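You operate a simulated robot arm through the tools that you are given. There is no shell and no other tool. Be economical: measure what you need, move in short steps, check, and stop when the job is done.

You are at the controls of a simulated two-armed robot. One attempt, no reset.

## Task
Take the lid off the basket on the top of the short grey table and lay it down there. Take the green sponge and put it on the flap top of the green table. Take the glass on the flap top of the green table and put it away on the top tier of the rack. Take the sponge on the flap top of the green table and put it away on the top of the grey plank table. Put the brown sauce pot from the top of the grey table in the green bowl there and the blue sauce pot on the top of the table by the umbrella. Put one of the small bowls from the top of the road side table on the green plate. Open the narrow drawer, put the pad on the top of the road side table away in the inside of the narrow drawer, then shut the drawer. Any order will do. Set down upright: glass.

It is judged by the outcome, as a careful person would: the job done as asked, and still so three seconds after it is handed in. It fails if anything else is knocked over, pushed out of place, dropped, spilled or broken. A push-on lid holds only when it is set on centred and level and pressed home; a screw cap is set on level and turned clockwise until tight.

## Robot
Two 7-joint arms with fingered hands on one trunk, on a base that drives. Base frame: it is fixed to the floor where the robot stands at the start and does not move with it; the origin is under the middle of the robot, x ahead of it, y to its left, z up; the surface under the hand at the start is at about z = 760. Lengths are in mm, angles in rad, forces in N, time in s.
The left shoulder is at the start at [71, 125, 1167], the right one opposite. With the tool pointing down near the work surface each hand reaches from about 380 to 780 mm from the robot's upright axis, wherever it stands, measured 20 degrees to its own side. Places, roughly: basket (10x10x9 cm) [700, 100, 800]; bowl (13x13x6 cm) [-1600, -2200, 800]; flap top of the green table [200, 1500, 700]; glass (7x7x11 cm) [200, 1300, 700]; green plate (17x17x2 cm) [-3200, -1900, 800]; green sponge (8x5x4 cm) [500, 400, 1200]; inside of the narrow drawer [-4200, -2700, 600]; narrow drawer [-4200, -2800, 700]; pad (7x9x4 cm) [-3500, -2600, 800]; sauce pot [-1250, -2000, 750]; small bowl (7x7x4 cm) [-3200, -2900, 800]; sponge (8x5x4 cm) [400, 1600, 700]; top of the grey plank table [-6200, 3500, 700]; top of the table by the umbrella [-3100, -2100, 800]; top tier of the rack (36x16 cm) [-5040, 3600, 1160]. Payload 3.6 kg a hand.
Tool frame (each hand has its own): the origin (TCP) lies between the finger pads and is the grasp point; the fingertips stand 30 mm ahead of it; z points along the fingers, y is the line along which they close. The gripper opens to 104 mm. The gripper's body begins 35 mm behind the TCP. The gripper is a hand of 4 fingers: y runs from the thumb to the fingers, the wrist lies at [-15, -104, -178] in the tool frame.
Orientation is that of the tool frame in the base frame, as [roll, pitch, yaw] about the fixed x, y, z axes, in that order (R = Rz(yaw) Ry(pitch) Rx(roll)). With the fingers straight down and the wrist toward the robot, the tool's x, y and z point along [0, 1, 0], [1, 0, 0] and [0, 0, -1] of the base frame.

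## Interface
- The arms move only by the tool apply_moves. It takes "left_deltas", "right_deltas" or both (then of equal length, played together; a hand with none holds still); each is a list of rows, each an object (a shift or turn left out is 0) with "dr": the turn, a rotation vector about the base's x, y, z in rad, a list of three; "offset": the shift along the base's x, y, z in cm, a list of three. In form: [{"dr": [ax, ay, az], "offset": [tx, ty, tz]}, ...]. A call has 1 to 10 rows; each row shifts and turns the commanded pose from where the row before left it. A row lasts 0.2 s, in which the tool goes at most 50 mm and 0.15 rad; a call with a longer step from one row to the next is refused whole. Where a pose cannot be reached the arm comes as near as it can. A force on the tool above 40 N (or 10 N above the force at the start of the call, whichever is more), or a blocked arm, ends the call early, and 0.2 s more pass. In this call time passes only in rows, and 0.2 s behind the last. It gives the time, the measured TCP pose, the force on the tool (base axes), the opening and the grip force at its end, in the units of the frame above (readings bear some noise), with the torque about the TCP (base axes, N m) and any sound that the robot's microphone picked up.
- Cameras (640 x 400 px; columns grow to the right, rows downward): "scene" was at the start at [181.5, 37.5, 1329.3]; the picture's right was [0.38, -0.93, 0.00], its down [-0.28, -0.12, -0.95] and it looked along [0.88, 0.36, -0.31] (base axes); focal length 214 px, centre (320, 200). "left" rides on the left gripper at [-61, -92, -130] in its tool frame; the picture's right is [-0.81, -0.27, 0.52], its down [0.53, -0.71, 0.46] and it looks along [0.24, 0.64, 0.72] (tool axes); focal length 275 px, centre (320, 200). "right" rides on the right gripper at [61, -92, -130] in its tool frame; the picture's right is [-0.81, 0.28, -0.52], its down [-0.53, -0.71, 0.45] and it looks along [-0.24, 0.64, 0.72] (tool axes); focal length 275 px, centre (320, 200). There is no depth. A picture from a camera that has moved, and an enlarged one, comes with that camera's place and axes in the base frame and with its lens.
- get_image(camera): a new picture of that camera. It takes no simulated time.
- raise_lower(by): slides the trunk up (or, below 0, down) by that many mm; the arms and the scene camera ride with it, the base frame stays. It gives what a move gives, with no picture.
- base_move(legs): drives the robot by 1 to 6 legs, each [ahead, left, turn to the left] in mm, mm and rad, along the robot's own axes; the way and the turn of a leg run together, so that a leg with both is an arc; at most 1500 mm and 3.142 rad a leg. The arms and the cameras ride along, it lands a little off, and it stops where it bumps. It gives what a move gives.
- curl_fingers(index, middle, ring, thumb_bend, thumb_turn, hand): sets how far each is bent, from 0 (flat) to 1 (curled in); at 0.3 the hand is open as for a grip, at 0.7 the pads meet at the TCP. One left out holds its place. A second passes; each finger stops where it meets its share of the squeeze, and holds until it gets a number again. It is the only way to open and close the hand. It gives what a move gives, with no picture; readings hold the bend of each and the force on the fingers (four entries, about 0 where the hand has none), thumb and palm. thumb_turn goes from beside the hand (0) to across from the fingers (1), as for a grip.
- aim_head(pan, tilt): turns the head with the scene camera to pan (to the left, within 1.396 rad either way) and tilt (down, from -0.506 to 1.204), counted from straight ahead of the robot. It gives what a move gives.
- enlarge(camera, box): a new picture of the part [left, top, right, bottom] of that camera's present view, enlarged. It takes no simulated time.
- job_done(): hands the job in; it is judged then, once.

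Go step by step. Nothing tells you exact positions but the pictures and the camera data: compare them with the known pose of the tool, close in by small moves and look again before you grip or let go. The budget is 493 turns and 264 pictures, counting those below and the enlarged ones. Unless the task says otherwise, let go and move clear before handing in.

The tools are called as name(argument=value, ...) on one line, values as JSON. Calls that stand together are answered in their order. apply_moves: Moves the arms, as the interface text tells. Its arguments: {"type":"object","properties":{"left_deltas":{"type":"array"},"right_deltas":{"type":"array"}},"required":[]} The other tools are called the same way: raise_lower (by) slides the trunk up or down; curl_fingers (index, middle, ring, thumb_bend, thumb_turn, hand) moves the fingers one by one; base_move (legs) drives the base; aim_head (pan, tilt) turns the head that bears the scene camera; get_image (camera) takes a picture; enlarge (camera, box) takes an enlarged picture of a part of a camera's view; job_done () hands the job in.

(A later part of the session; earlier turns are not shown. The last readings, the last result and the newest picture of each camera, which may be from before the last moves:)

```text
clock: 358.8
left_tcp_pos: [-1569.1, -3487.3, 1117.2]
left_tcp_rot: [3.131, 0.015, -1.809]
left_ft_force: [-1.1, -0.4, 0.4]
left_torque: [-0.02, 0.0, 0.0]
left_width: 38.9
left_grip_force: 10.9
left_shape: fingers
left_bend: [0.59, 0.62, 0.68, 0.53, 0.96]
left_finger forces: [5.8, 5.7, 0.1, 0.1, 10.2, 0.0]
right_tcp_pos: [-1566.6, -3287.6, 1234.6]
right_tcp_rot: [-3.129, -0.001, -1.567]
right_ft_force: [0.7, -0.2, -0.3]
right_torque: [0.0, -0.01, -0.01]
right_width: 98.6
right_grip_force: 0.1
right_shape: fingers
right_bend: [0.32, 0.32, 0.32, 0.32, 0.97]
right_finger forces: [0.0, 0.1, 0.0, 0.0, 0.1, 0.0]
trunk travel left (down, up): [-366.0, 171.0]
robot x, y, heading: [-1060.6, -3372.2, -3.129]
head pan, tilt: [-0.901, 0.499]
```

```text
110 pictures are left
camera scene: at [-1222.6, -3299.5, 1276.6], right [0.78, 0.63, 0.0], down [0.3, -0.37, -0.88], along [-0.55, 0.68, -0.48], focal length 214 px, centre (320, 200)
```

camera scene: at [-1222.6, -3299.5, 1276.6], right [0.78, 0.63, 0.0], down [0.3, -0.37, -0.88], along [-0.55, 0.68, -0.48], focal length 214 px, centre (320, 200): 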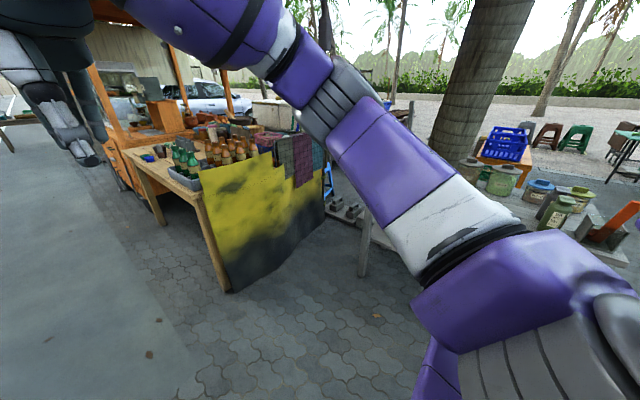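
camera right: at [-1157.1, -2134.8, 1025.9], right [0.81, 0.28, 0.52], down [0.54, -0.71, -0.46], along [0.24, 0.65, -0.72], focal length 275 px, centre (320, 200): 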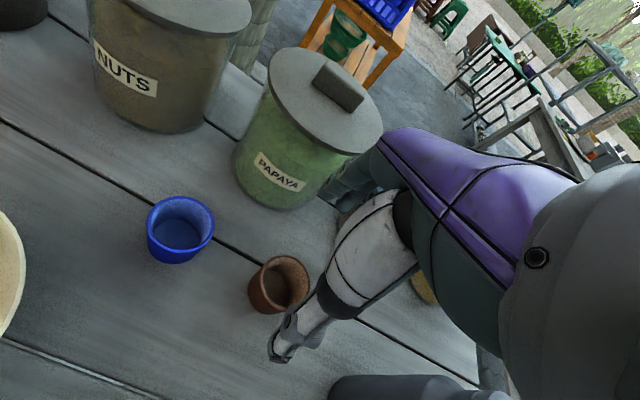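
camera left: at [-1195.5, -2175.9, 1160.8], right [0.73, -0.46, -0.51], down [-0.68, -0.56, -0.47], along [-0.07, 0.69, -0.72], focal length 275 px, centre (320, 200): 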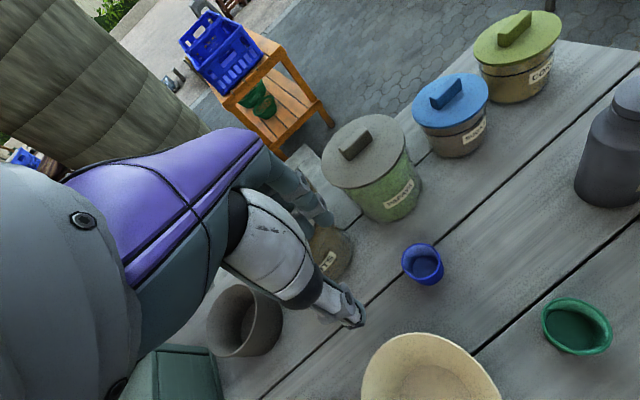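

The base reports blocked moving away too, so I'll look at the left side to see what it's touching.

aim_head(pan=0.9, tilt=0.9)

get_image(camera="scene")

```text
clock: 360.6
left_tcp_pos: [-1570.2, -3487.0, 1116.8]
left_tcp_rot: [3.131, 0.014, -1.807]
left_ft_force: [0.4, 0.2, -0.2]
left_torque: [0.02, -0.02, 0.02]
left_width: 38.9
left_grip_force: 10.7
left_shape: fingers
left_bend: [0.59, 0.62, 0.68, 0.53, 0.96]
left_finger forces: [5.9, 5.6, 0.0, 0.0, 10.1, 0.1]
right_tcp_pos: [-1567.3, -3285.8, 1235.8]
right_tcp_rot: [-3.129, 0.0, -1.568]
right_ft_force: [0.0, 0.1, 0.3]
right_torque: [-0.01, 0.0, -0.03]
right_width: 98.9
right_grip_force: 0.1
right_shape: fingers
right_bend: [0.32, 0.32, 0.32, 0.32, 0.97]
right_finger forces: [0.1, 0.0, 0.1, 0.0, 0.0, 0.0]
trunk travel left (down, up): [-366.0, 171.0]
robot x, y, heading: [-1058.9, -3373.4, -3.131]
head pan, tilt: [0.901, 0.901]
```

```text
109 pictures are left
camera scene: at [-1211.5, -3429.8, 1242.8], right [-0.79, 0.61, 0.0], down [0.48, 0.62, -0.62], along [-0.38, -0.49, -0.78], focal length 214 px, centre (320, 200)
```

scene: 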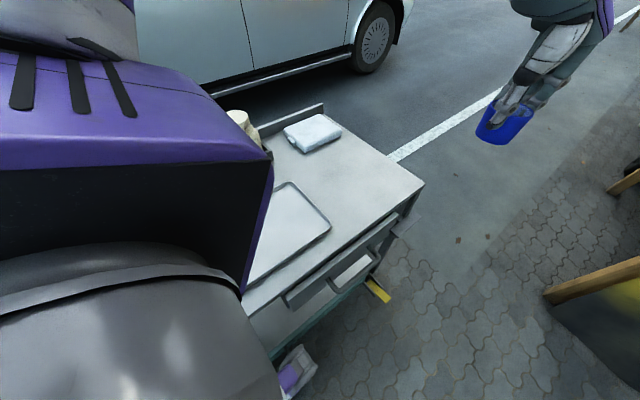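

My left foot looks to be against the cart's lower tier. I'll try a small diagonal step away from it.

base_move(legs=[[40, -40, 0]])

```text
clock: 361.7
left_tcp_pos: [-1610.7, -3448.9, 1118.2]
left_tcp_rot: [3.132, 0.013, -1.809]
left_ft_force: [-1.1, -0.3, 0.1]
left_torque: [-0.02, 0.03, 0.0]
left_width: 39.2
left_grip_force: 10.6
left_shape: fingers
left_bend: [0.59, 0.62, 0.68, 0.53, 0.96]
left_finger forces: [5.9, 5.6, 0.0, 0.0, 10.3, 0.1]
right_tcp_pos: [-1608.9, -3247.1, 1235.9]
right_tcp_rot: [-3.127, 0.001, -1.567]
right_ft_force: [-0.2, 0.9, -0.2]
right_torque: [-0.01, 0.0, -0.01]
right_width: 98.4
right_grip_force: 0.2
right_shape: fingers
right_bend: [0.32, 0.32, 0.32, 0.32, 0.97]
right_finger forces: [0.1, 0.0, 0.0, 0.1, 0.1, 0.0]
trunk travel left (down, up): [-366.0, 171.0]
robot x, y, heading: [-1098.9, -3333.1, -3.133]
head pan, tilt: [0.901, 0.901]
```

I'm free. I'll move further off, check the cart, then drive west.

base_move(legs=[[0, -100, 0]])

get_image(camera="scene")

```text
clock: 363.2
left_tcp_pos: [-1611.3, -3351.7, 1117.1]
left_tcp_rot: [3.13, 0.014, -1.806]
left_ft_force: [0.3, 0.1, -0.7]
left_torque: [-0.03, -0.01, 0.02]
left_width: 39.2
left_grip_force: 10.3
left_shape: fingers
left_bend: [0.59, 0.62, 0.68, 0.53, 0.96]
left_finger forces: [5.9, 5.6, 0.0, 0.1, 10.2, 0.1]
right_tcp_pos: [-1608.3, -3150.9, 1236.4]
right_tcp_rot: [-3.127, 0.001, -1.566]
right_ft_force: [0.7, 1.0, -0.8]
right_torque: [-0.01, 0.0, 0.01]
right_width: 98.7
right_grip_force: 0.1
right_shape: fingers
right_bend: [0.32, 0.32, 0.32, 0.32, 0.97]
right_finger forces: [0.0, 0.0, 0.0, 0.0, 0.0, 0.0]
trunk travel left (down, up): [-366.0, 171.0]
robot x, y, heading: [-1099.0, -3234.3, -3.134]
head pan, tilt: [0.901, 0.901]
```

```text
108 pictures are left
camera scene: at [-1253.1, -3293.2, 1242.8], right [-0.79, 0.61, 0.0], down [0.48, 0.62, -0.62], along [-0.38, -0.49, -0.78], focal length 214 px, centre (320, 200)
```

scene: 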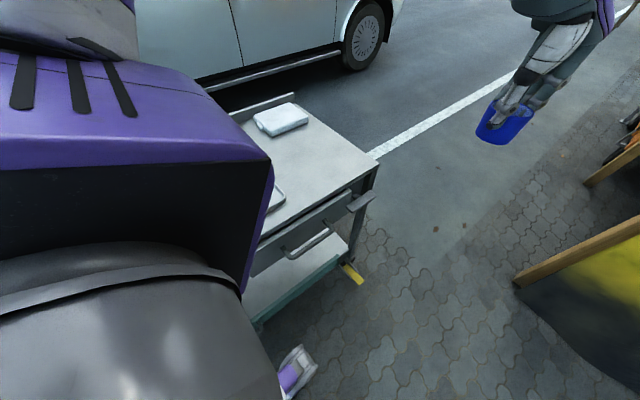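

The cart corner is where it was. I'll continue west along the stall.

base_move(legs=[[850, 0, 0], [1150, 130, 0], [0, 0, -1.57]])

aim_head(pan=0.0, tilt=0.5)

get_image(camera="scene")

```text
clock: 377.0
left_tcp_pos: [-3255.3, -2907.7, 1117.2]
left_tcp_rot: [3.13, 0.014, 2.955]
left_ft_force: [0.2, -0.3, 0.3]
left_torque: [0.03, -0.01, 0.03]
left_width: 38.8
left_grip_force: 11.0
left_shape: fingers
left_bend: [0.6, 0.62, 0.68, 0.53, 0.96]
left_finger forces: [5.7, 5.6, 0.0, 0.1, 9.9, 0.0]
right_tcp_pos: [-3057.2, -2900.3, 1235.0]
right_tcp_rot: [-3.127, -0.001, -3.085]
right_ft_force: [0.4, -0.3, 1.0]
right_torque: [0.01, -0.01, 0.03]
right_width: 98.8
right_grip_force: 0.0
right_shape: fingers
right_bend: [0.32, 0.32, 0.32, 0.32, 0.97]
right_finger forces: [0.1, 0.0, 0.1, 0.0, 0.0, 0.0]
trunk travel left (down, up): [-366.0, 171.0]
robot x, y, heading: [-3113.8, -3411.8, 1.633]
head pan, tilt: [0.901, 0.901]
```

```text
clock: 378.2
left_tcp_pos: [-3256.1, -2908.1, 1116.8]
left_tcp_rot: [3.133, 0.015, 2.956]
left_ft_force: [-0.5, -0.6, -0.7]
left_torque: [-0.03, 0.01, 0.02]
left_width: 39.0
left_grip_force: 10.3
left_shape: fingers
left_bend: [0.6, 0.62, 0.68, 0.53, 0.96]
left_finger forces: [5.8, 5.6, 0.1, 0.0, 10.0, 0.0]
right_tcp_pos: [-3056.9, -2899.8, 1236.2]
right_tcp_rot: [-3.128, 0.001, -3.085]
right_ft_force: [-0.2, 0.3, 0.0]
right_torque: [0.0, -0.01, -0.01]
right_width: 98.7
right_grip_force: 0.2
right_shape: fingers
right_bend: [0.32, 0.32, 0.32, 0.32, 0.97]
right_finger forces: [0.0, 0.1, 0.0, 0.0, 0.0, 0.0]
trunk travel left (down, up): [-366.0, 171.0]
robot x, y, heading: [-3113.7, -3408.1, 1.634]
head pan, tilt: [0.0, 0.499]
```

```text
107 pictures are left
camera scene: at [-3126.5, -3213.2, 1276.6], right [1.0, 0.06, 0.0], down [0.03, -0.48, -0.88], along [-0.06, 0.88, -0.48], focal length 214 px, centre (320, 200)
```

scene: 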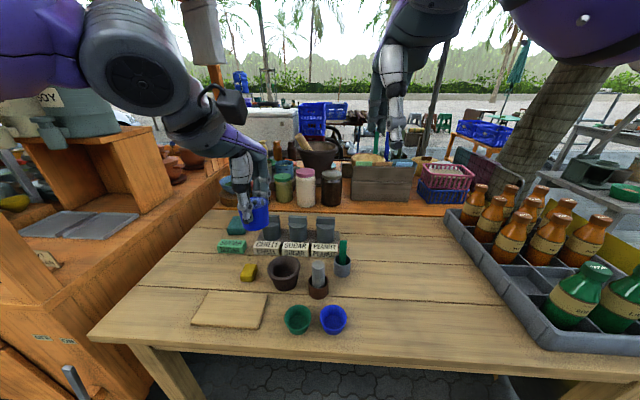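

I'm in front of the road-side table, and the umbrella table is right behind it. I'll zoom in on the details.

enlarge(camera="scene", box=[180, 190, 400, 345])

enlarge(camera="scene", box=[210, 90, 480, 220])

```text
2.58 times, centred on (290, 268) of scene
camera zoom: at [-3126.5, -3213.2, 1276.6], right [1.0, 0.06, 0.0], down [0.03, -0.48, -0.88], along [-0.06, 0.88, -0.48], focal length 554 px, centre (397, 26)
```

zoom: 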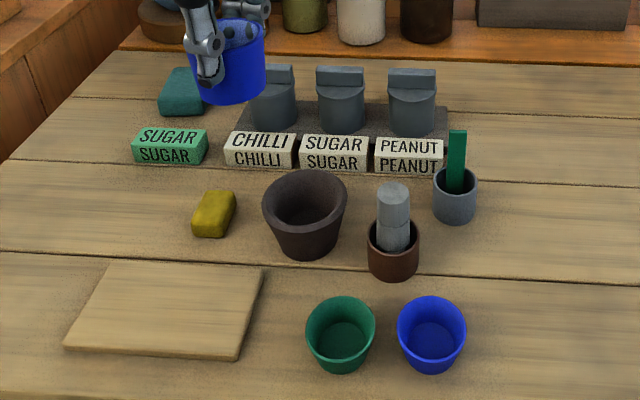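

```text
2.37 times, centred on (345, 155) of scene
camera zoom: at [-3126.5, -3213.2, 1276.6], right [1.0, 0.06, 0.0], down [0.03, -0.48, -0.88], along [-0.06, 0.88, -0.48], focal length 508 px, centre (261, 307)
```

zoom: 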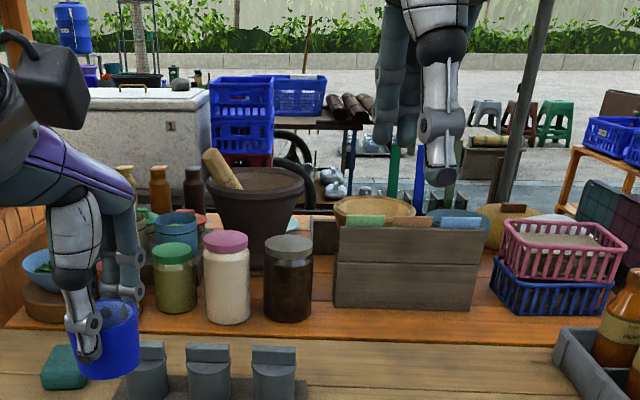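

The teal block at (-3487, -2561) is the pad. The green small bowl is at (-3199, -2911), the blue at (-3117, -2905), and the green plate must be behind the jars on the umbrella table. I'll pick up the blue small bowl with the right hand first.

base_move(legs=[[0, 0, -0.063], [0, 116, 0]])

raise_lower(by=-100)

aim_head(pan=-0.1, tilt=0.8)

get_image(camera="right")

get_image(camera="scene")

```text
clock: 380.3
left_tcp_pos: [-3340.7, -2899.9, 1116.0]
left_tcp_rot: [3.132, 0.015, 2.895]
left_ft_force: [-1.7, -0.5, -1.1]
left_torque: [-0.01, -0.04, -0.02]
left_width: 38.8
left_grip_force: 10.9
left_shape: fingers
left_bend: [0.6, 0.62, 0.68, 0.53, 0.96]
left_finger forces: [5.8, 5.4, 0.0, 0.0, 10.0, 0.1]
right_tcp_pos: [-3141.9, -2903.8, 1236.4]
right_tcp_rot: [-3.127, 0.001, 3.137]
right_ft_force: [-0.2, 0.2, -0.4]
right_torque: [-0.04, 0.0, -0.02]
right_width: 98.7
right_grip_force: 0.2
right_shape: fingers
right_bend: [0.32, 0.32, 0.32, 0.32, 0.97]
right_finger forces: [0.0, 0.0, 0.0, 0.0, 0.1, 0.0]
trunk travel left (down, up): [-366.0, 171.0]
robot x, y, heading: [-3228.7, -3412.8, 1.57]
head pan, tilt: [0.0, 0.499]
```

```text
clock: 381.6
left_tcp_pos: [-3340.3, -2900.5, 1016.6]
left_tcp_rot: [3.129, 0.014, 2.895]
left_ft_force: [0.2, -0.5, -0.5]
left_torque: [0.02, 0.01, 0.02]
left_width: 38.8
left_grip_force: 10.3
left_shape: fingers
left_bend: [0.6, 0.62, 0.68, 0.53, 0.96]
left_finger forces: [5.8, 5.5, 0.0, 0.1, 10.0, 0.0]
right_tcp_pos: [-3140.2, -2905.7, 1136.3]
right_tcp_rot: [-3.13, 0.0, 3.136]
right_ft_force: [0.5, -0.7, 0.2]
right_torque: [0.02, -0.01, -0.01]
right_width: 98.8
right_grip_force: 0.0
right_shape: fingers
right_bend: [0.32, 0.32, 0.32, 0.32, 0.97]
right_finger forces: [0.1, 0.1, 0.1, 0.0, 0.0, 0.0]
trunk travel left (down, up): [-266.0, 271.0]
robot x, y, heading: [-3231.6, -3411.2, 1.574]
head pan, tilt: [0.0, 0.499]
```

```text
clock: 382.4
left_tcp_pos: [-3340.2, -2900.8, 1016.0]
left_tcp_rot: [3.133, 0.014, 2.897]
left_ft_force: [0.4, 0.3, -0.9]
left_torque: [0.02, 0.01, -0.03]
left_width: 38.7
left_grip_force: 10.6
left_shape: fingers
left_bend: [0.6, 0.62, 0.68, 0.53, 0.96]
left_finger forces: [5.7, 5.5, 0.0, 0.0, 10.0, 0.0]
right_tcp_pos: [-3139.3, -2904.0, 1135.9]
right_tcp_rot: [-3.126, 0.0, 3.135]
right_ft_force: [0.8, 0.5, 0.3]
right_torque: [0.01, -0.04, 0.04]
right_width: 98.6
right_grip_force: 0.0
right_shape: fingers
right_bend: [0.32, 0.32, 0.32, 0.32, 0.97]
right_finger forces: [0.1, 0.1, 0.0, 0.1, 0.0, 0.1]
trunk travel left (down, up): [-266.0, 271.0]
robot x, y, heading: [-3227.3, -3412.9, 1.576]
head pan, tilt: [-0.099, 0.799]
```

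```text
104 pictures are left
camera right: at [-3204.4, -2994.8, 1268.2], right [0.81, 0.28, 0.51], down [0.53, -0.72, -0.45], along [0.25, 0.63, -0.73], focal length 275 px, centre (320, 200)
```

right: 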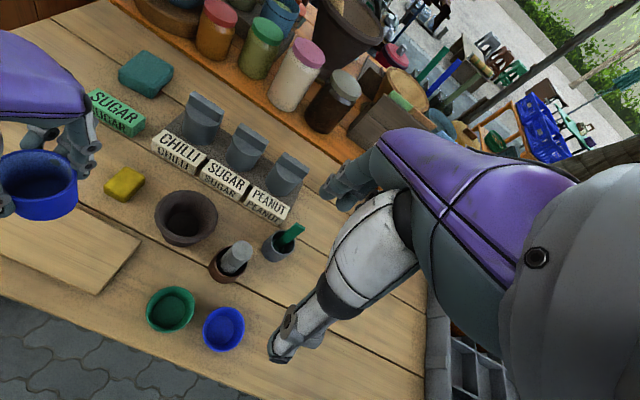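

```text
103 pictures are left
camera scene: at [-3221.8, -3201.5, 1153.4], right [1.0, -0.1, 0.0], down [-0.07, -0.71, -0.7], along [0.07, 0.69, -0.72], focal length 214 px, centre (320, 200)
```

scene: 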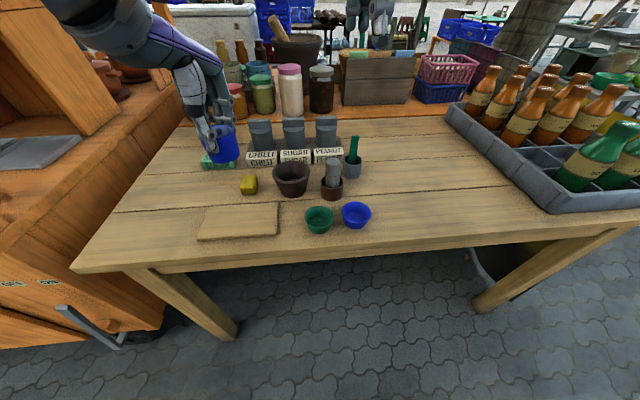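

The blue small bowl's rim centre is (-3117, -2910, 811), with the table at about 771. I'll lower the right hand to it in two stages.

apply_moves(right_deltas=[{"offset": [0.5, -0.1, -4]}, {"offset": [0.5, -0.1, -4]}, {"offset": [0.5, -0.1, -4]}, {"offset": [0.5, -0.1, -4]}, {"offset": [0.2, -0.2, -4]}, {"offset": [0, 0, -4]}, {"offset": [0, 0, -3]}])

enlarge(camera="right", box=[200, 180, 440, 380])

enlarge(camera="scene", box=[270, 130, 430, 250])

```text
clock: 384.1
left_tcp_pos: [-3340.2, -2899.6, 1016.8]
left_tcp_rot: [3.131, 0.016, 2.896]
left_ft_force: [0.6, 0.3, -0.1]
left_torque: [-0.02, 0.0, -0.03]
left_width: 38.8
left_grip_force: 10.3
left_shape: fingers
left_bend: [0.6, 0.62, 0.68, 0.53, 0.96]
left_finger forces: [5.8, 5.5, 0.1, 0.0, 10.0, 0.1]
right_tcp_pos: [-3118.3, -2909.3, 865.7]
right_tcp_rot: [-3.127, 0.0, 3.137]
right_ft_force: [-0.5, 0.2, 0.4]
right_torque: [-0.01, 0.01, 0.02]
right_width: 98.7
right_grip_force: 0.1
right_shape: fingers
right_bend: [0.32, 0.32, 0.32, 0.32, 0.97]
right_finger forces: [0.0, 0.1, 0.0, 0.0, 0.0, 0.0]
trunk travel left (down, up): [-266.0, 271.0]
robot x, y, heading: [-3229.5, -3410.6, 1.573]
head pan, tilt: [-0.099, 0.799]
```

```text
2.00 times, centred on (320, 280) of right
camera zoom: at [-3182.7, -2999.2, 997.3], right [0.81, 0.28, 0.51], down [0.53, -0.72, -0.45], along [0.25, 0.63, -0.73], focal length 551 px, centre (320, 40)
```

zoom: 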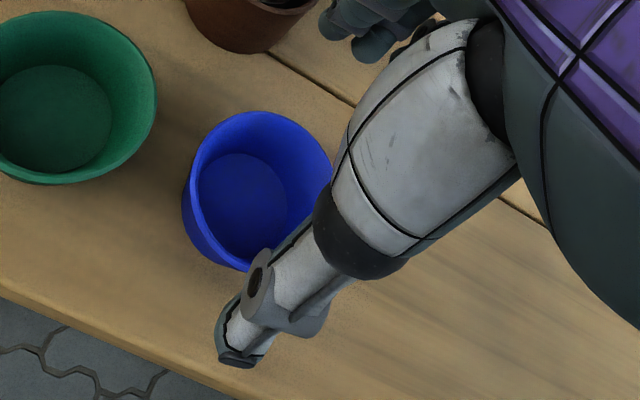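

```text
3.33 times, centred on (350, 190) of scene
camera zoom: at [-3221.7, -3201.5, 1153.3], right [1.0, -0.1, 0.0], down [-0.07, -0.71, -0.7], along [0.07, 0.69, -0.72], focal length 715 px, centre (220, 233)
```

zoom: 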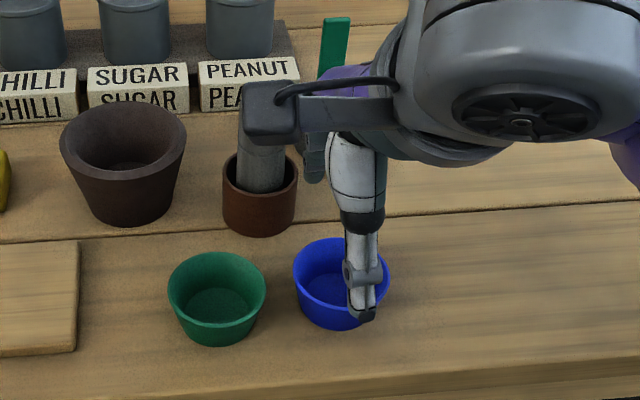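

Centre is within 8 mm. I'll correct, go down and grip the small bowl.

apply_moves(right_deltas=[{"offset": [0, -0.6, -1.5]}, {"offset": [0, 0, -1.5]}, {"offset": [0, 0, -1.3]}, {"offset": [0, 0, -1]}])

curl_fingers(hand="right", index=0.6, middle=0.6, ring=0.6, thumb_bend=0.58)

enlarge(camera="scene", box=[270, 130, 430, 250])

```text
clock: 385.1
left_tcp_pos: [-3340.0, -2899.6, 1016.7]
left_tcp_rot: [3.132, 0.015, 2.894]
left_ft_force: [-0.4, 1.0, -0.3]
left_torque: [0.01, 0.01, -0.01]
left_width: 39.2
left_grip_force: 10.4
left_shape: fingers
left_bend: [0.6, 0.62, 0.68, 0.53, 0.96]
left_finger forces: [5.8, 5.6, 0.0, 0.0, 10.0, 0.1]
right_tcp_pos: [-3117.8, -2916.1, 811.3]
right_tcp_rot: [-3.127, 0.0, 3.134]
right_ft_force: [-0.1, 0.2, 0.1]
right_torque: [0.03, -0.03, -0.04]
right_width: 98.6
right_grip_force: 0.0
right_shape: fingers
right_bend: [0.32, 0.32, 0.32, 0.32, 0.97]
right_finger forces: [0.0, 0.1, 0.1, 0.1, 0.0, 0.0]
trunk travel left (down, up): [-266.0, 271.0]
robot x, y, heading: [-3230.7, -3411.3, 1.575]
head pan, tilt: [-0.099, 0.799]
```

```text
clock: 386.1
left_tcp_pos: [-3341.9, -2900.3, 1016.8]
left_tcp_rot: [3.129, 0.015, 2.895]
left_ft_force: [-1.1, -0.5, -0.2]
left_torque: [0.0, -0.01, 0.01]
left_width: 38.9
left_grip_force: 10.8
left_shape: fingers
left_bend: [0.6, 0.62, 0.68, 0.53, 0.96]
left_finger forces: [5.8, 5.5, 0.0, 0.0, 10.0, 0.1]
right_tcp_pos: [-3117.8, -2915.0, 813.7]
right_tcp_rot: [-3.135, -0.002, 3.133]
right_ft_force: [-0.2, 8.4, 22.6]
right_torque: [0.78, -0.16, 0.09]
right_width: 47.9
right_grip_force: 18.6
right_shape: fingers
right_bend: [0.53, 0.53, 0.6, 0.52, 0.97]
right_finger forces: [7.0, 22.0, 0.1, 0.1, 7.8, 0.0]
trunk travel left (down, up): [-266.0, 271.0]
robot x, y, heading: [-3229.3, -3410.7, 1.574]
head pan, tilt: [-0.099, 0.799]
```

```text
3.33 times, centred on (350, 190) of scene
camera zoom: at [-3222.2, -3202.3, 1153.5], right [1.0, -0.1, 0.0], down [-0.07, -0.71, -0.7], along [0.07, 0.69, -0.72], focal length 715 px, centre (220, 233)
```

zoom: 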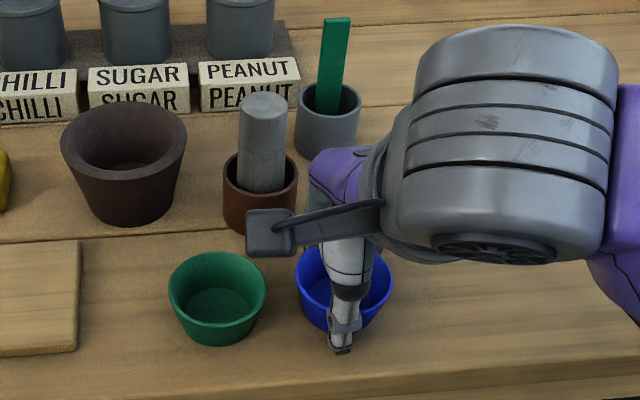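

Gripped, though the middle finger is pressing on the table. I'll lift slowly and check.

apply_moves(right_deltas=[{"offset": [0, 0, 0.5]}, {"offset": [0, 0, 0.7]}, {"offset": [0, 0, 1.5]}, {"offset": [0, 0, 3]}])

enlarge(camera="right", box=[200, 180, 440, 380])

enlarge(camera="scene", box=[270, 130, 430, 250])

```text
clock: 387.1
left_tcp_pos: [-3340.7, -2901.6, 1016.7]
left_tcp_rot: [3.131, 0.015, 2.894]
left_ft_force: [0.2, 0.0, -0.3]
left_torque: [-0.01, 0.01, 0.01]
left_width: 39.0
left_grip_force: 10.4
left_shape: fingers
left_bend: [0.6, 0.62, 0.68, 0.53, 0.96]
left_finger forces: [5.7, 5.5, 0.1, 0.0, 10.0, 0.1]
right_tcp_pos: [-3118.1, -2918.1, 869.3]
right_tcp_rot: [-3.126, 0.001, 3.135]
right_ft_force: [-0.8, -0.8, 0.2]
right_torque: [-0.02, -0.01, 0.0]
right_width: 47.5
right_grip_force: 8.8
right_shape: fingers
right_bend: [0.54, 0.56, 0.6, 0.52, 0.97]
right_finger forces: [5.3, 3.8, 0.1, 0.2, 9.1, 0.0]
trunk travel left (down, up): [-266.0, 271.0]
robot x, y, heading: [-3235.5, -3412.2, 1.566]
head pan, tilt: [-0.099, 0.799]
```

```text
2.00 times, centred on (320, 280) of right
camera zoom: at [-3182.1, -3007.8, 1002.2], right [0.81, 0.28, 0.51], down [0.53, -0.72, -0.44], along [0.25, 0.63, -0.73], focal length 551 px, centre (320, 40)
```

zoom: 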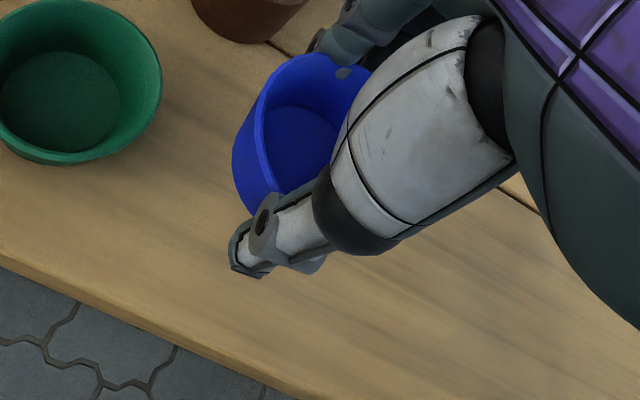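

```text
3.33 times, centred on (350, 190) of scene
camera zoom: at [-3221.9, -3201.7, 1153.3], right [1.0, -0.1, 0.0], down [-0.07, -0.71, -0.7], along [0.07, 0.69, -0.72], focal length 715 px, centre (220, 233)
```

zoom: 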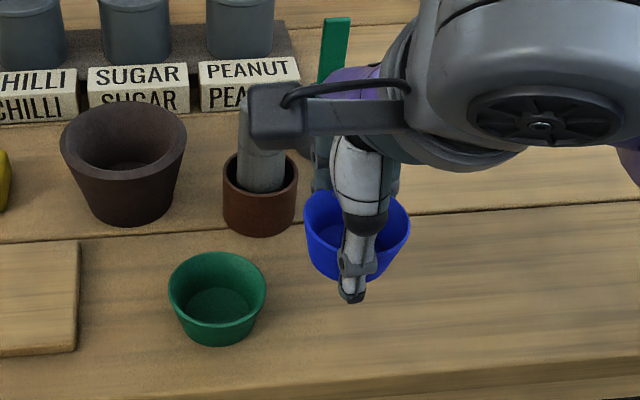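

The small bowl is held level. I'll firm the grip, raise everything, and drive around east and north to reach the other side of the umbrella table.

curl_fingers(hand="right", index=0.64, middle=0.64, thumb_bend=0.62)

apply_moves(right_deltas=[{"offset": [0, -1, 4]}, {"offset": [0, -1, 4]}, {"offset": [0, -1, 4]}, {"offset": [0, 0, 4]}])

raise_lower(by=100)

base_move(legs=[[0, 0, -1.57], [1280, 170, 0], [850, 0, 0], [600, 390, 0], [0, 0, 1.57], [760, -180, 0]])

```text
clock: 388.1
left_tcp_pos: [-3340.3, -2900.3, 1016.7]
left_tcp_rot: [3.131, 0.014, 2.896]
left_ft_force: [0.1, 0.7, -0.2]
left_torque: [0.02, 0.0, 0.0]
left_width: 38.6
left_grip_force: 10.6
left_shape: fingers
left_bend: [0.6, 0.62, 0.68, 0.53, 0.96]
left_finger forces: [5.7, 5.4, 0.1, 0.0, 10.2, 0.1]
right_tcp_pos: [-3118.1, -2917.5, 869.6]
right_tcp_rot: [-3.128, -0.001, 3.137]
right_ft_force: [-0.1, -0.1, -0.2]
right_torque: [0.02, 0.02, -0.01]
right_width: 46.2
right_grip_force: 14.0
right_shape: fingers
right_bend: [0.55, 0.57, 0.6, 0.52, 0.96]
right_finger forces: [7.6, 6.0, 0.0, 0.0, 13.9, 0.1]
trunk travel left (down, up): [-266.0, 271.0]
robot x, y, heading: [-3224.5, -3406.9, 1.567]
head pan, tilt: [-0.099, 0.799]
```

```text
clock: 389.1
left_tcp_pos: [-3340.4, -2901.3, 1017.1]
left_tcp_rot: [3.131, 0.014, 2.895]
left_ft_force: [-0.2, 0.2, -0.3]
left_torque: [0.03, 0.01, 0.0]
left_width: 39.1
left_grip_force: 10.5
left_shape: fingers
left_bend: [0.6, 0.62, 0.68, 0.53, 0.96]
left_finger forces: [5.7, 5.4, 0.0, 0.0, 10.1, 0.1]
right_tcp_pos: [-3119.0, -2946.7, 1029.4]
right_tcp_rot: [-3.125, -0.002, 3.136]
right_ft_force: [0.0, 0.4, -0.7]
right_torque: [0.01, 0.03, 0.0]
right_width: 46.2
right_grip_force: 13.4
right_shape: fingers
right_bend: [0.55, 0.57, 0.6, 0.52, 0.96]
right_finger forces: [7.7, 6.3, 0.1, 0.0, 13.7, 0.1]
trunk travel left (down, up): [-266.0, 271.0]
robot x, y, heading: [-3231.3, -3412.1, 1.568]
head pan, tilt: [-0.099, 0.799]
```

```text
clock: 390.4
left_tcp_pos: [-3341.5, -2899.6, 1117.1]
left_tcp_rot: [3.131, 0.013, 2.895]
left_ft_force: [0.2, -0.4, -0.3]
left_torque: [-0.01, -0.01, -0.02]
left_width: 38.7
left_grip_force: 10.7
left_shape: fingers
left_bend: [0.6, 0.62, 0.68, 0.53, 0.96]
left_finger forces: [5.6, 5.5, 0.1, 0.1, 9.9, 0.0]
right_tcp_pos: [-3117.6, -2945.2, 1130.3]
right_tcp_rot: [-3.125, 0.001, 3.136]
right_ft_force: [-0.2, -0.8, -0.3]
right_torque: [0.02, 0.03, -0.01]
right_width: 46.4
right_grip_force: 13.6
right_shape: fingers
right_bend: [0.55, 0.57, 0.6, 0.52, 0.96]
right_finger forces: [7.8, 6.2, 0.0, 0.0, 13.6, 0.0]
trunk travel left (down, up): [-366.0, 171.0]
robot x, y, heading: [-3231.4, -3409.8, 1.57]
head pan, tilt: [-0.099, 0.799]
```

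```text
clock: 415.8
left_tcp_pos: [-416.2, -1647.7, 1116.8]
left_tcp_rot: [3.131, 0.015, 2.86]
left_ft_force: [0.4, -0.6, -0.9]
left_torque: [0.02, 0.02, 0.04]
left_width: 38.0
left_grip_force: 11.0
left_shape: fingers
left_bend: [0.6, 0.63, 0.68, 0.54, 0.96]
left_finger forces: [5.6, 5.3, 0.0, 0.0, 9.4, 0.0]
right_tcp_pos: [-196.0, -1701.9, 1129.8]
right_tcp_rot: [-3.126, 0.001, 3.099]
right_ft_force: [0.2, 0.6, -1.6]
right_torque: [-0.03, 0.01, 0.0]
right_width: 45.2
right_grip_force: 12.9
right_shape: fingers
right_bend: [0.55, 0.58, 0.6, 0.53, 0.96]
right_finger forces: [7.5, 6.0, 0.1, 0.0, 12.9, 0.0]
trunk travel left (down, up): [-366.0, 171.0]
robot x, y, heading: [-322.4, -2162.4, 1.536]
head pan, tilt: [-0.099, 0.799]
```

base_move(legs=[[1450, 60, 0.03], [0, 0, 1.57]])

aim_head(pan=0.0, tilt=0.25)

get_image(camera="scene")

```text
clock: 427.0
left_tcp_pos: [-848.0, -817.9, 1117.1]
left_tcp_rot: [3.133, 0.015, -1.802]
left_ft_force: [0.6, 0.7, 0.1]
left_torque: [-0.02, -0.04, 0.01]
left_width: 37.8
left_grip_force: 9.9
left_shape: fingers
left_bend: [0.6, 0.63, 0.68, 0.54, 0.96]
left_finger forces: [5.5, 5.1, 0.0, 0.1, 9.1, 0.0]
right_tcp_pos: [-804.7, -593.9, 1129.4]
right_tcp_rot: [-3.126, 0.0, -1.563]
right_ft_force: [-0.4, 0.4, -0.4]
right_torque: [-0.01, -0.01, 0.0]
right_width: 44.5
right_grip_force: 13.3
right_shape: fingers
right_bend: [0.55, 0.58, 0.6, 0.53, 0.96]
right_finger forces: [7.5, 5.8, 0.1, 0.1, 12.4, 0.0]
trunk travel left (down, up): [-366.0, 171.0]
robot x, y, heading: [-338.3, -697.6, -3.123]
head pan, tilt: [-0.099, 0.799]
```

```text
clock: 427.9
left_tcp_pos: [-847.8, -816.7, 1116.4]
left_tcp_rot: [3.13, 0.012, -1.802]
left_ft_force: [1.0, 0.0, -0.4]
left_torque: [0.0, -0.02, -0.01]
left_width: 37.9
left_grip_force: 10.1
left_shape: fingers
left_bend: [0.6, 0.63, 0.68, 0.54, 0.96]
left_finger forces: [5.5, 5.2, 0.0, 0.0, 9.1, 0.0]
right_tcp_pos: [-804.3, -593.4, 1129.4]
right_tcp_rot: [-3.127, 0.0, -1.562]
right_ft_force: [-0.1, -0.6, -0.5]
right_torque: [0.06, 0.01, 0.02]
right_width: 44.7
right_grip_force: 13.1
right_shape: fingers
right_bend: [0.55, 0.58, 0.6, 0.53, 0.96]
right_finger forces: [7.4, 5.9, 0.0, 0.1, 12.4, 0.1]
trunk travel left (down, up): [-366.0, 171.0]
robot x, y, heading: [-340.7, -699.5, -3.127]
head pan, tilt: [0.0, 0.25]
```

```text
97 pictures are left
camera scene: at [-537.2, -698.9, 1299.7], right [-0.02, 1.0, 0.0], down [0.25, 0.0, -0.97], along [-0.97, -0.02, -0.25], focal length 214 px, centre (320, 200)
```

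scene: 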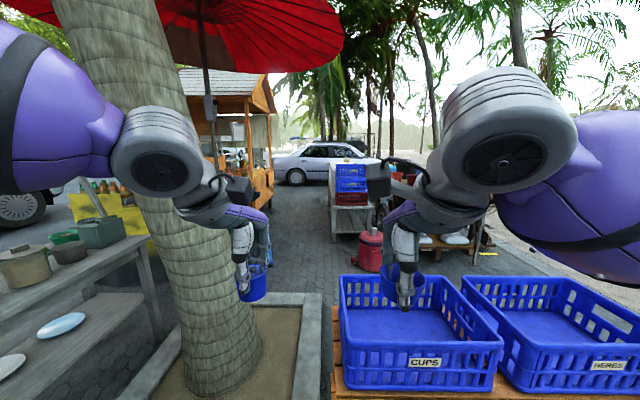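

The tree planter and crate stand close off this way, so I'll loop north of the crate stand and come down the lane beside the red pot.

base_move(legs=[[0, -1480, 0], [1500, -100, 0], [60, 0, 1.57], [900, 0, 0]])

get_image(camera="scene")

```text
refused: leg 2 is longer than a leg can be; nothing moved
```

```text
96 pictures are left
camera scene: at [-537.2, -698.9, 1299.7], right [-0.02, 1.0, 0.0], down [0.25, 0.0, -0.97], along [-0.97, -0.02, -0.25], focal length 214 px, centre (320, 200)
```

scene: 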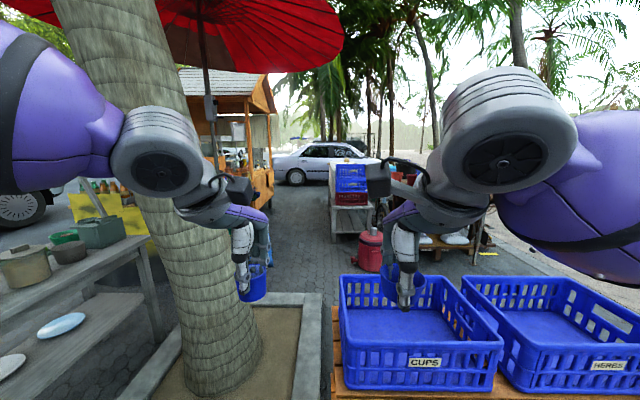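

base_move(legs=[[0, -1480, 0], [1400, -100, 0], [160, 0, 0], [0, 0, 1.57], [900, 0, 0]])

get_image(camera="scene")

```text
clock: 456.8
left_tcp_pos: [-1728.9, -576.6, 1115.5]
left_tcp_rot: [3.132, 0.014, -0.199]
left_ft_force: [1.1, 0.6, -0.2]
left_torque: [-0.02, -0.02, 0.01]
left_width: 37.5
left_grip_force: 9.6
left_shape: fingers
left_bend: [0.6, 0.63, 0.68, 0.54, 0.96]
left_finger forces: [5.5, 5.1, 0.1, 0.1, 9.0, 0.0]
right_tcp_pos: [-1951.7, -541.6, 1130.1]
right_tcp_rot: [-3.128, 0.0, 0.043]
right_ft_force: [0.1, 0.5, 0.1]
right_torque: [-0.02, 0.02, -0.02]
right_width: 43.9
right_grip_force: 13.0
right_shape: fingers
right_bend: [0.56, 0.58, 0.6, 0.54, 0.96]
right_finger forces: [7.3, 5.8, 0.0, 0.0, 11.9, 0.0]
trunk travel left (down, up): [-366.0, 171.0]
robot x, y, heading: [-1861.9, -72.3, -1.523]
head pan, tilt: [0.0, 0.25]
```

```text
95 pictures are left
camera scene: at [-1854.3, -268.8, 1299.8], right [-1.0, -0.05, 0.0], down [-0.01, 0.25, -0.97], along [0.05, -0.97, -0.25], focal length 214 px, centre (320, 200)
```

scene: 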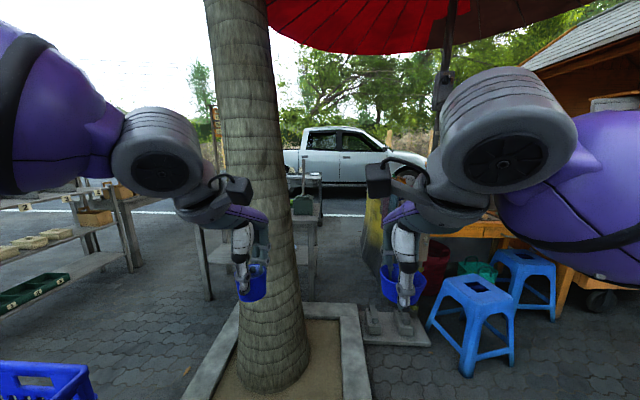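

Blue stools stand in front of the umbrella table. I'll look right to plan the approach.

aim_head(pan=-0.75, tilt=0.5)

get_image(camera="scene")

```text
clock: 457.9
left_tcp_pos: [-1729.2, -577.8, 1117.0]
left_tcp_rot: [3.131, 0.014, -0.198]
left_ft_force: [-0.4, -0.6, 0.4]
left_torque: [0.02, 0.02, -0.02]
left_width: 37.4
left_grip_force: 9.4
left_shape: fingers
left_bend: [0.6, 0.63, 0.68, 0.54, 0.96]
left_finger forces: [5.4, 5.1, 0.0, 0.0, 8.9, 0.0]
right_tcp_pos: [-1952.8, -542.1, 1130.4]
right_tcp_rot: [-3.128, 0.001, 0.042]
right_ft_force: [-0.8, -0.7, -0.1]
right_torque: [-0.03, 0.01, 0.0]
right_width: 44.4
right_grip_force: 13.0
right_shape: fingers
right_bend: [0.56, 0.58, 0.6, 0.54, 0.96]
right_finger forces: [7.3, 5.8, 0.1, 0.0, 12.0, 0.1]
trunk travel left (down, up): [-366.0, 171.0]
robot x, y, heading: [-1866.1, -78.1, -1.528]
head pan, tilt: [-0.75, 0.499]
```

```text
94 pictures are left
camera scene: at [-1917.6, -244.9, 1276.7], right [-0.76, 0.64, 0.0], down [0.31, 0.37, -0.88], along [-0.57, -0.67, -0.48], focal length 214 px, centre (320, 200)
```

scene: 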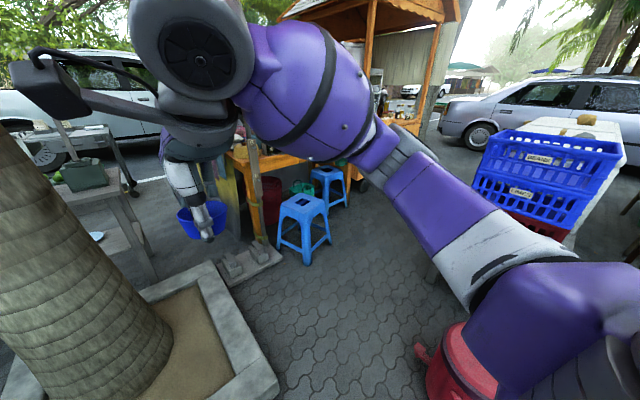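

I have the layout: stool 1 is near (-2660, -1300), the red pot near (-2800, -300), and the planter's west edge is x=-2040. I'll thread between them to about (-3120, -900).

base_move(legs=[[201, -493, 0], [350, 0, 0], [217, -780, 0]])

aim_head(pan=0.0, tilt=0.45)

get_image(camera="scene")

```text
clock: 462.0
left_tcp_pos: [-2167.1, -780.4, 1116.5]
left_tcp_rot: [3.132, 0.013, -0.203]
left_ft_force: [0.3, 0.7, 0.3]
left_torque: [0.0, 0.0, 0.02]
left_width: 37.6
left_grip_force: 9.8
left_shape: fingers
left_bend: [0.6, 0.63, 0.68, 0.54, 0.96]
left_finger forces: [5.5, 5.1, 0.0, 0.0, 8.9, 0.1]
right_tcp_pos: [-2390.6, -742.8, 1130.3]
right_tcp_rot: [-3.126, -0.001, 0.036]
right_ft_force: [-0.4, -0.6, 0.2]
right_torque: [0.02, -0.06, 0.01]
right_width: 44.4
right_grip_force: 12.3
right_shape: fingers
right_bend: [0.56, 0.58, 0.6, 0.54, 0.96]
right_finger forces: [7.3, 5.8, 0.1, 0.1, 12.0, 0.0]
trunk travel left (down, up): [-366.0, 171.0]
robot x, y, heading: [-2296.7, -274.9, -1.529]
head pan, tilt: [-0.75, 0.499]
stopped in leg 1: the robot was blocked; the commanded pose is now the measured one
```

```text
clock: 463.1
left_tcp_pos: [-2164.1, -779.5, 1116.6]
left_tcp_rot: [3.131, 0.014, -0.203]
left_ft_force: [0.1, 0.0, -1.3]
left_torque: [-0.06, -0.01, -0.01]
left_width: 37.5
left_grip_force: 10.2
left_shape: fingers
left_bend: [0.6, 0.63, 0.68, 0.54, 0.96]
left_finger forces: [5.5, 5.1, 0.1, 0.0, 8.8, 0.0]
right_tcp_pos: [-2389.2, -742.1, 1130.6]
right_tcp_rot: [-3.127, -0.001, 0.038]
right_ft_force: [0.0, 0.3, 0.1]
right_torque: [0.02, 0.0, 0.01]
right_width: 44.0
right_grip_force: 12.4
right_shape: fingers
right_bend: [0.56, 0.58, 0.6, 0.54, 0.96]
right_finger forces: [7.3, 5.9, 0.0, 0.0, 12.0, 0.0]
trunk travel left (down, up): [-366.0, 171.0]
robot x, y, heading: [-2302.1, -277.9, -1.527]
head pan, tilt: [0.0, 0.45]
```

```text
93 pictures are left
camera scene: at [-2289.5, -468.9, 1281.1], right [-1.0, -0.04, 0.0], down [-0.02, 0.43, -0.9], along [0.04, -0.9, -0.44], focal length 214 px, centre (320, 200)
```

scene: 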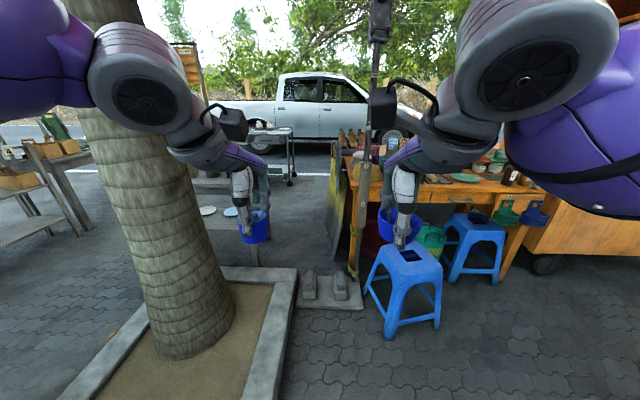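

I got stopped early, probably touching the red pot on my right. I'll check.

aim_head(pan=-1.3, tilt=0.9)

get_image(camera="scene")

```text
clock: 464.6
left_tcp_pos: [-2165.6, -779.8, 1115.3]
left_tcp_rot: [3.131, 0.013, -0.206]
left_ft_force: [-0.2, -0.5, -0.2]
left_torque: [-0.01, -0.03, -0.01]
left_width: 37.3
left_grip_force: 9.7
left_shape: fingers
left_bend: [0.6, 0.63, 0.68, 0.54, 0.96]
left_finger forces: [5.5, 5.1, 0.1, 0.0, 8.9, 0.0]
right_tcp_pos: [-2389.7, -741.5, 1129.5]
right_tcp_rot: [-3.129, 0.0, 0.037]
right_ft_force: [-0.1, 0.3, 0.4]
right_torque: [0.01, 0.0, -0.02]
right_width: 44.3
right_grip_force: 12.7
right_shape: fingers
right_bend: [0.56, 0.58, 0.6, 0.54, 0.96]
right_finger forces: [7.3, 5.8, 0.0, 0.1, 12.0, 0.1]
trunk travel left (down, up): [-366.0, 171.0]
robot x, y, heading: [-2296.2, -273.0, -1.527]
head pan, tilt: [-1.3, 0.901]
```

```text
92 pictures are left
camera scene: at [-2365.3, -400.5, 1242.8], right [-0.31, 0.95, 0.0], down [0.75, 0.24, -0.62], along [-0.59, -0.19, -0.78], focal length 214 px, centre (320, 200)
```

scene: 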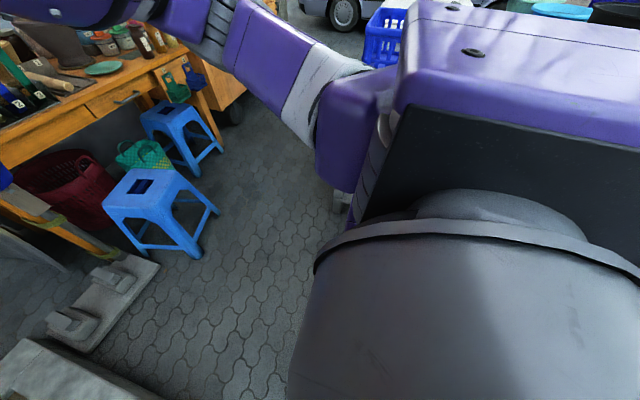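

base_move(legs=[[60, 60, 0], [250, 0, 0], [0, 0, -0.8]])

get_image(camera="scene")

```text
clock: 466.9
left_tcp_pos: [-2111.7, -1024.5, 1114.0]
left_tcp_rot: [3.136, 0.014, -0.202]
left_ft_force: [-0.4, -1.1, -0.5]
left_torque: [0.04, -0.09, 0.0]
left_width: 37.6
left_grip_force: 9.8
left_shape: fingers
left_bend: [0.6, 0.63, 0.68, 0.54, 0.96]
left_finger forces: [5.4, 5.0, 0.0, 0.1, 8.9, 0.1]
right_tcp_pos: [-2335.6, -985.8, 1128.4]
right_tcp_rot: [-3.125, -0.003, 0.036]
right_ft_force: [-0.4, -0.1, -0.4]
right_torque: [0.03, -0.09, 0.04]
right_width: 44.3
right_grip_force: 13.6
right_shape: fingers
right_bend: [0.56, 0.58, 0.6, 0.54, 0.96]
right_finger forces: [7.3, 6.1, 0.0, 0.0, 12.0, 0.0]
trunk travel left (down, up): [-366.0, 171.0]
robot x, y, heading: [-2240.9, -517.2, -1.527]
head pan, tilt: [-1.3, 0.901]
stopped in leg 2: the robot was blocked; the commanded pose is now the measured one
```

```text
91 pictures are left
camera scene: at [-2312.8, -644.7, 1242.2], right [-0.31, 0.95, 0.0], down [0.75, 0.24, -0.62], along [-0.59, -0.19, -0.79], focal length 214 px, centre (320, 200)
```

scene: 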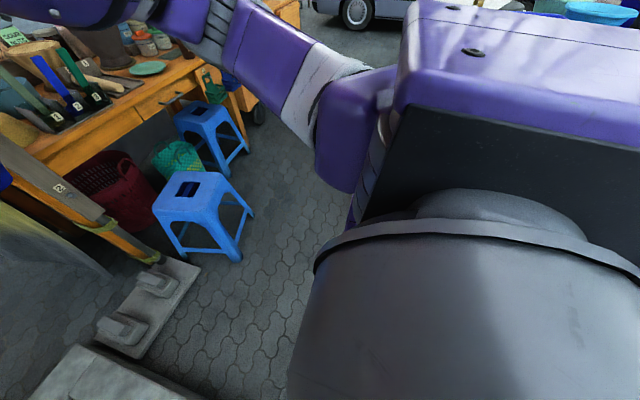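

That was the planter's corner ahead. I'll back off a little and turn right to see the lane.

base_move(legs=[[-40, -20, 0], [0, 0, -0.9]])

aim_head(pan=-0.4, tilt=0.8)

get_image(camera="scene")

```text
clock: 470.2
left_tcp_pos: [-2573.1, -897.7, 1114.9]
left_tcp_rot: [3.134, 0.018, -1.097]
left_ft_force: [0.4, 0.0, 0.0]
left_torque: [0.02, -0.02, -0.01]
left_width: 37.5
left_grip_force: 9.4
left_shape: fingers
left_bend: [0.6, 0.63, 0.68, 0.54, 0.96]
left_finger forces: [5.3, 5.0, 0.0, 0.0, 8.8, 0.1]
right_tcp_pos: [-2682.5, -699.5, 1130.3]
right_tcp_rot: [-3.13, -0.003, -0.856]
right_ft_force: [-0.2, 1.1, -0.4]
right_torque: [0.03, 0.02, 0.04]
right_width: 43.9
right_grip_force: 12.2
right_shape: fingers
right_bend: [0.56, 0.58, 0.6, 0.54, 0.96]
right_finger forces: [7.1, 5.8, 0.0, 0.0, 11.7, 0.1]
trunk travel left (down, up): [-366.0, 171.0]
robot x, y, heading: [-2262.6, -478.5, -2.424]
head pan, tilt: [-1.3, 0.901]
```

```text
clock: 471.4
left_tcp_pos: [-2573.0, -897.3, 1115.5]
left_tcp_rot: [3.134, 0.017, -1.096]
left_ft_force: [-0.3, 0.0, -0.2]
left_torque: [0.03, -0.02, 0.0]
left_width: 37.1
left_grip_force: 9.7
left_shape: fingers
left_bend: [0.6, 0.63, 0.68, 0.54, 0.96]
left_finger forces: [5.4, 5.0, 0.0, 0.0, 8.8, 0.0]
right_tcp_pos: [-2682.3, -699.8, 1129.0]
right_tcp_rot: [-3.127, 0.0, -0.857]
right_ft_force: [-0.2, 0.3, 0.2]
right_torque: [0.03, -0.01, -0.02]
right_width: 44.0
right_grip_force: 12.1
right_shape: fingers
right_bend: [0.56, 0.58, 0.6, 0.54, 0.96]
right_finger forces: [7.3, 5.8, 0.0, 0.0, 11.7, 0.0]
trunk travel left (down, up): [-366.0, 171.0]
robot x, y, heading: [-2264.8, -476.8, -2.423]
head pan, tilt: [-0.4, 0.799]
```

```text
90 pictures are left
camera scene: at [-2417.3, -568.9, 1250.7], right [-0.31, 0.95, 0.0], down [0.68, 0.22, -0.7], along [-0.66, -0.22, -0.72], focal length 214 px, centre (320, 200)
```

scene: 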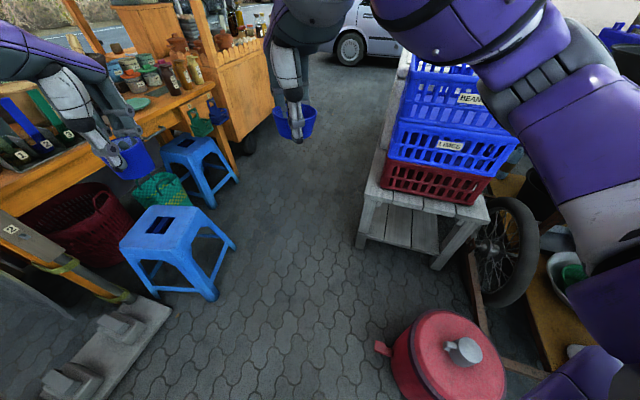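

Now I see it all: the green plate at about (-3238, -1891), table edge y≈-1617, stools near (-2790, -1490) and (-3335, -1760). I'll stand at about (-3210, -1310).

base_move(legs=[[832, -164, 0], [0, 0, 0.853], [0, -210, 0], [300, 0, 0]])

aim_head(pan=0.0, tilt=0.65)

get_image(camera="scene")

```text
clock: 481.8
left_tcp_pos: [-3105.1, -1722.7, 1116.3]
left_tcp_rot: [3.133, 0.018, -0.246]
left_ft_force: [-0.2, 1.2, -1.4]
left_torque: [0.01, 0.0, -0.02]
left_width: 36.9
left_grip_force: 9.0
left_shape: fingers
left_bend: [0.6, 0.63, 0.68, 0.54, 0.96]
left_finger forces: [5.4, 5.0, 0.0, 0.0, 8.7, 0.0]
right_tcp_pos: [-3326.6, -1674.3, 1129.7]
right_tcp_rot: [-3.127, -0.001, -0.009]
right_ft_force: [0.3, -0.3, 0.0]
right_torque: [0.01, -0.01, 0.01]
right_width: 43.5
right_grip_force: 12.3
right_shape: fingers
right_bend: [0.56, 0.58, 0.6, 0.54, 0.96]
right_finger forces: [7.2, 5.9, 0.1, 0.0, 11.5, 0.0]
trunk travel left (down, up): [-366.0, 171.0]
robot x, y, heading: [-3218.7, -1209.9, -1.579]
head pan, tilt: [-0.4, 0.799]
```

```text
clock: 482.7
left_tcp_pos: [-3105.4, -1722.9, 1115.9]
left_tcp_rot: [3.132, 0.016, -0.248]
left_ft_force: [0.1, 0.0, 0.2]
left_torque: [0.04, 0.01, -0.01]
left_width: 37.0
left_grip_force: 9.6
left_shape: fingers
left_bend: [0.6, 0.63, 0.68, 0.54, 0.96]
left_finger forces: [5.3, 5.0, 0.0, 0.0, 8.7, 0.1]
right_tcp_pos: [-3327.2, -1674.2, 1129.1]
right_tcp_rot: [-3.129, 0.001, -0.007]
right_ft_force: [-0.5, 0.8, -0.2]
right_torque: [0.02, 0.02, -0.01]
right_width: 43.7
right_grip_force: 12.1
right_shape: fingers
right_bend: [0.56, 0.58, 0.6, 0.54, 0.96]
right_finger forces: [7.2, 5.8, 0.0, 0.1, 11.5, 0.0]
trunk travel left (down, up): [-366.0, 171.0]
robot x, y, heading: [-3214.6, -1211.5, -1.575]
head pan, tilt: [0.0, 0.649]
```

```text
89 pictures are left
camera scene: at [-3216.4, -1400.6, 1263.3], right [-1.0, 0.0, 0.0], down [0.0, 0.6, -0.8], along [0.0, -0.8, -0.6], focal length 214 px, centre (320, 200)
```

scene: 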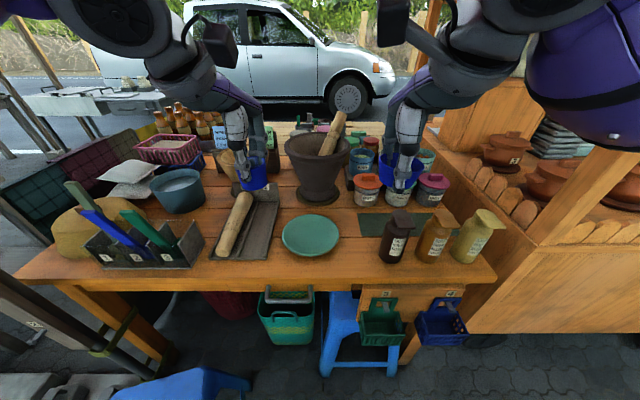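

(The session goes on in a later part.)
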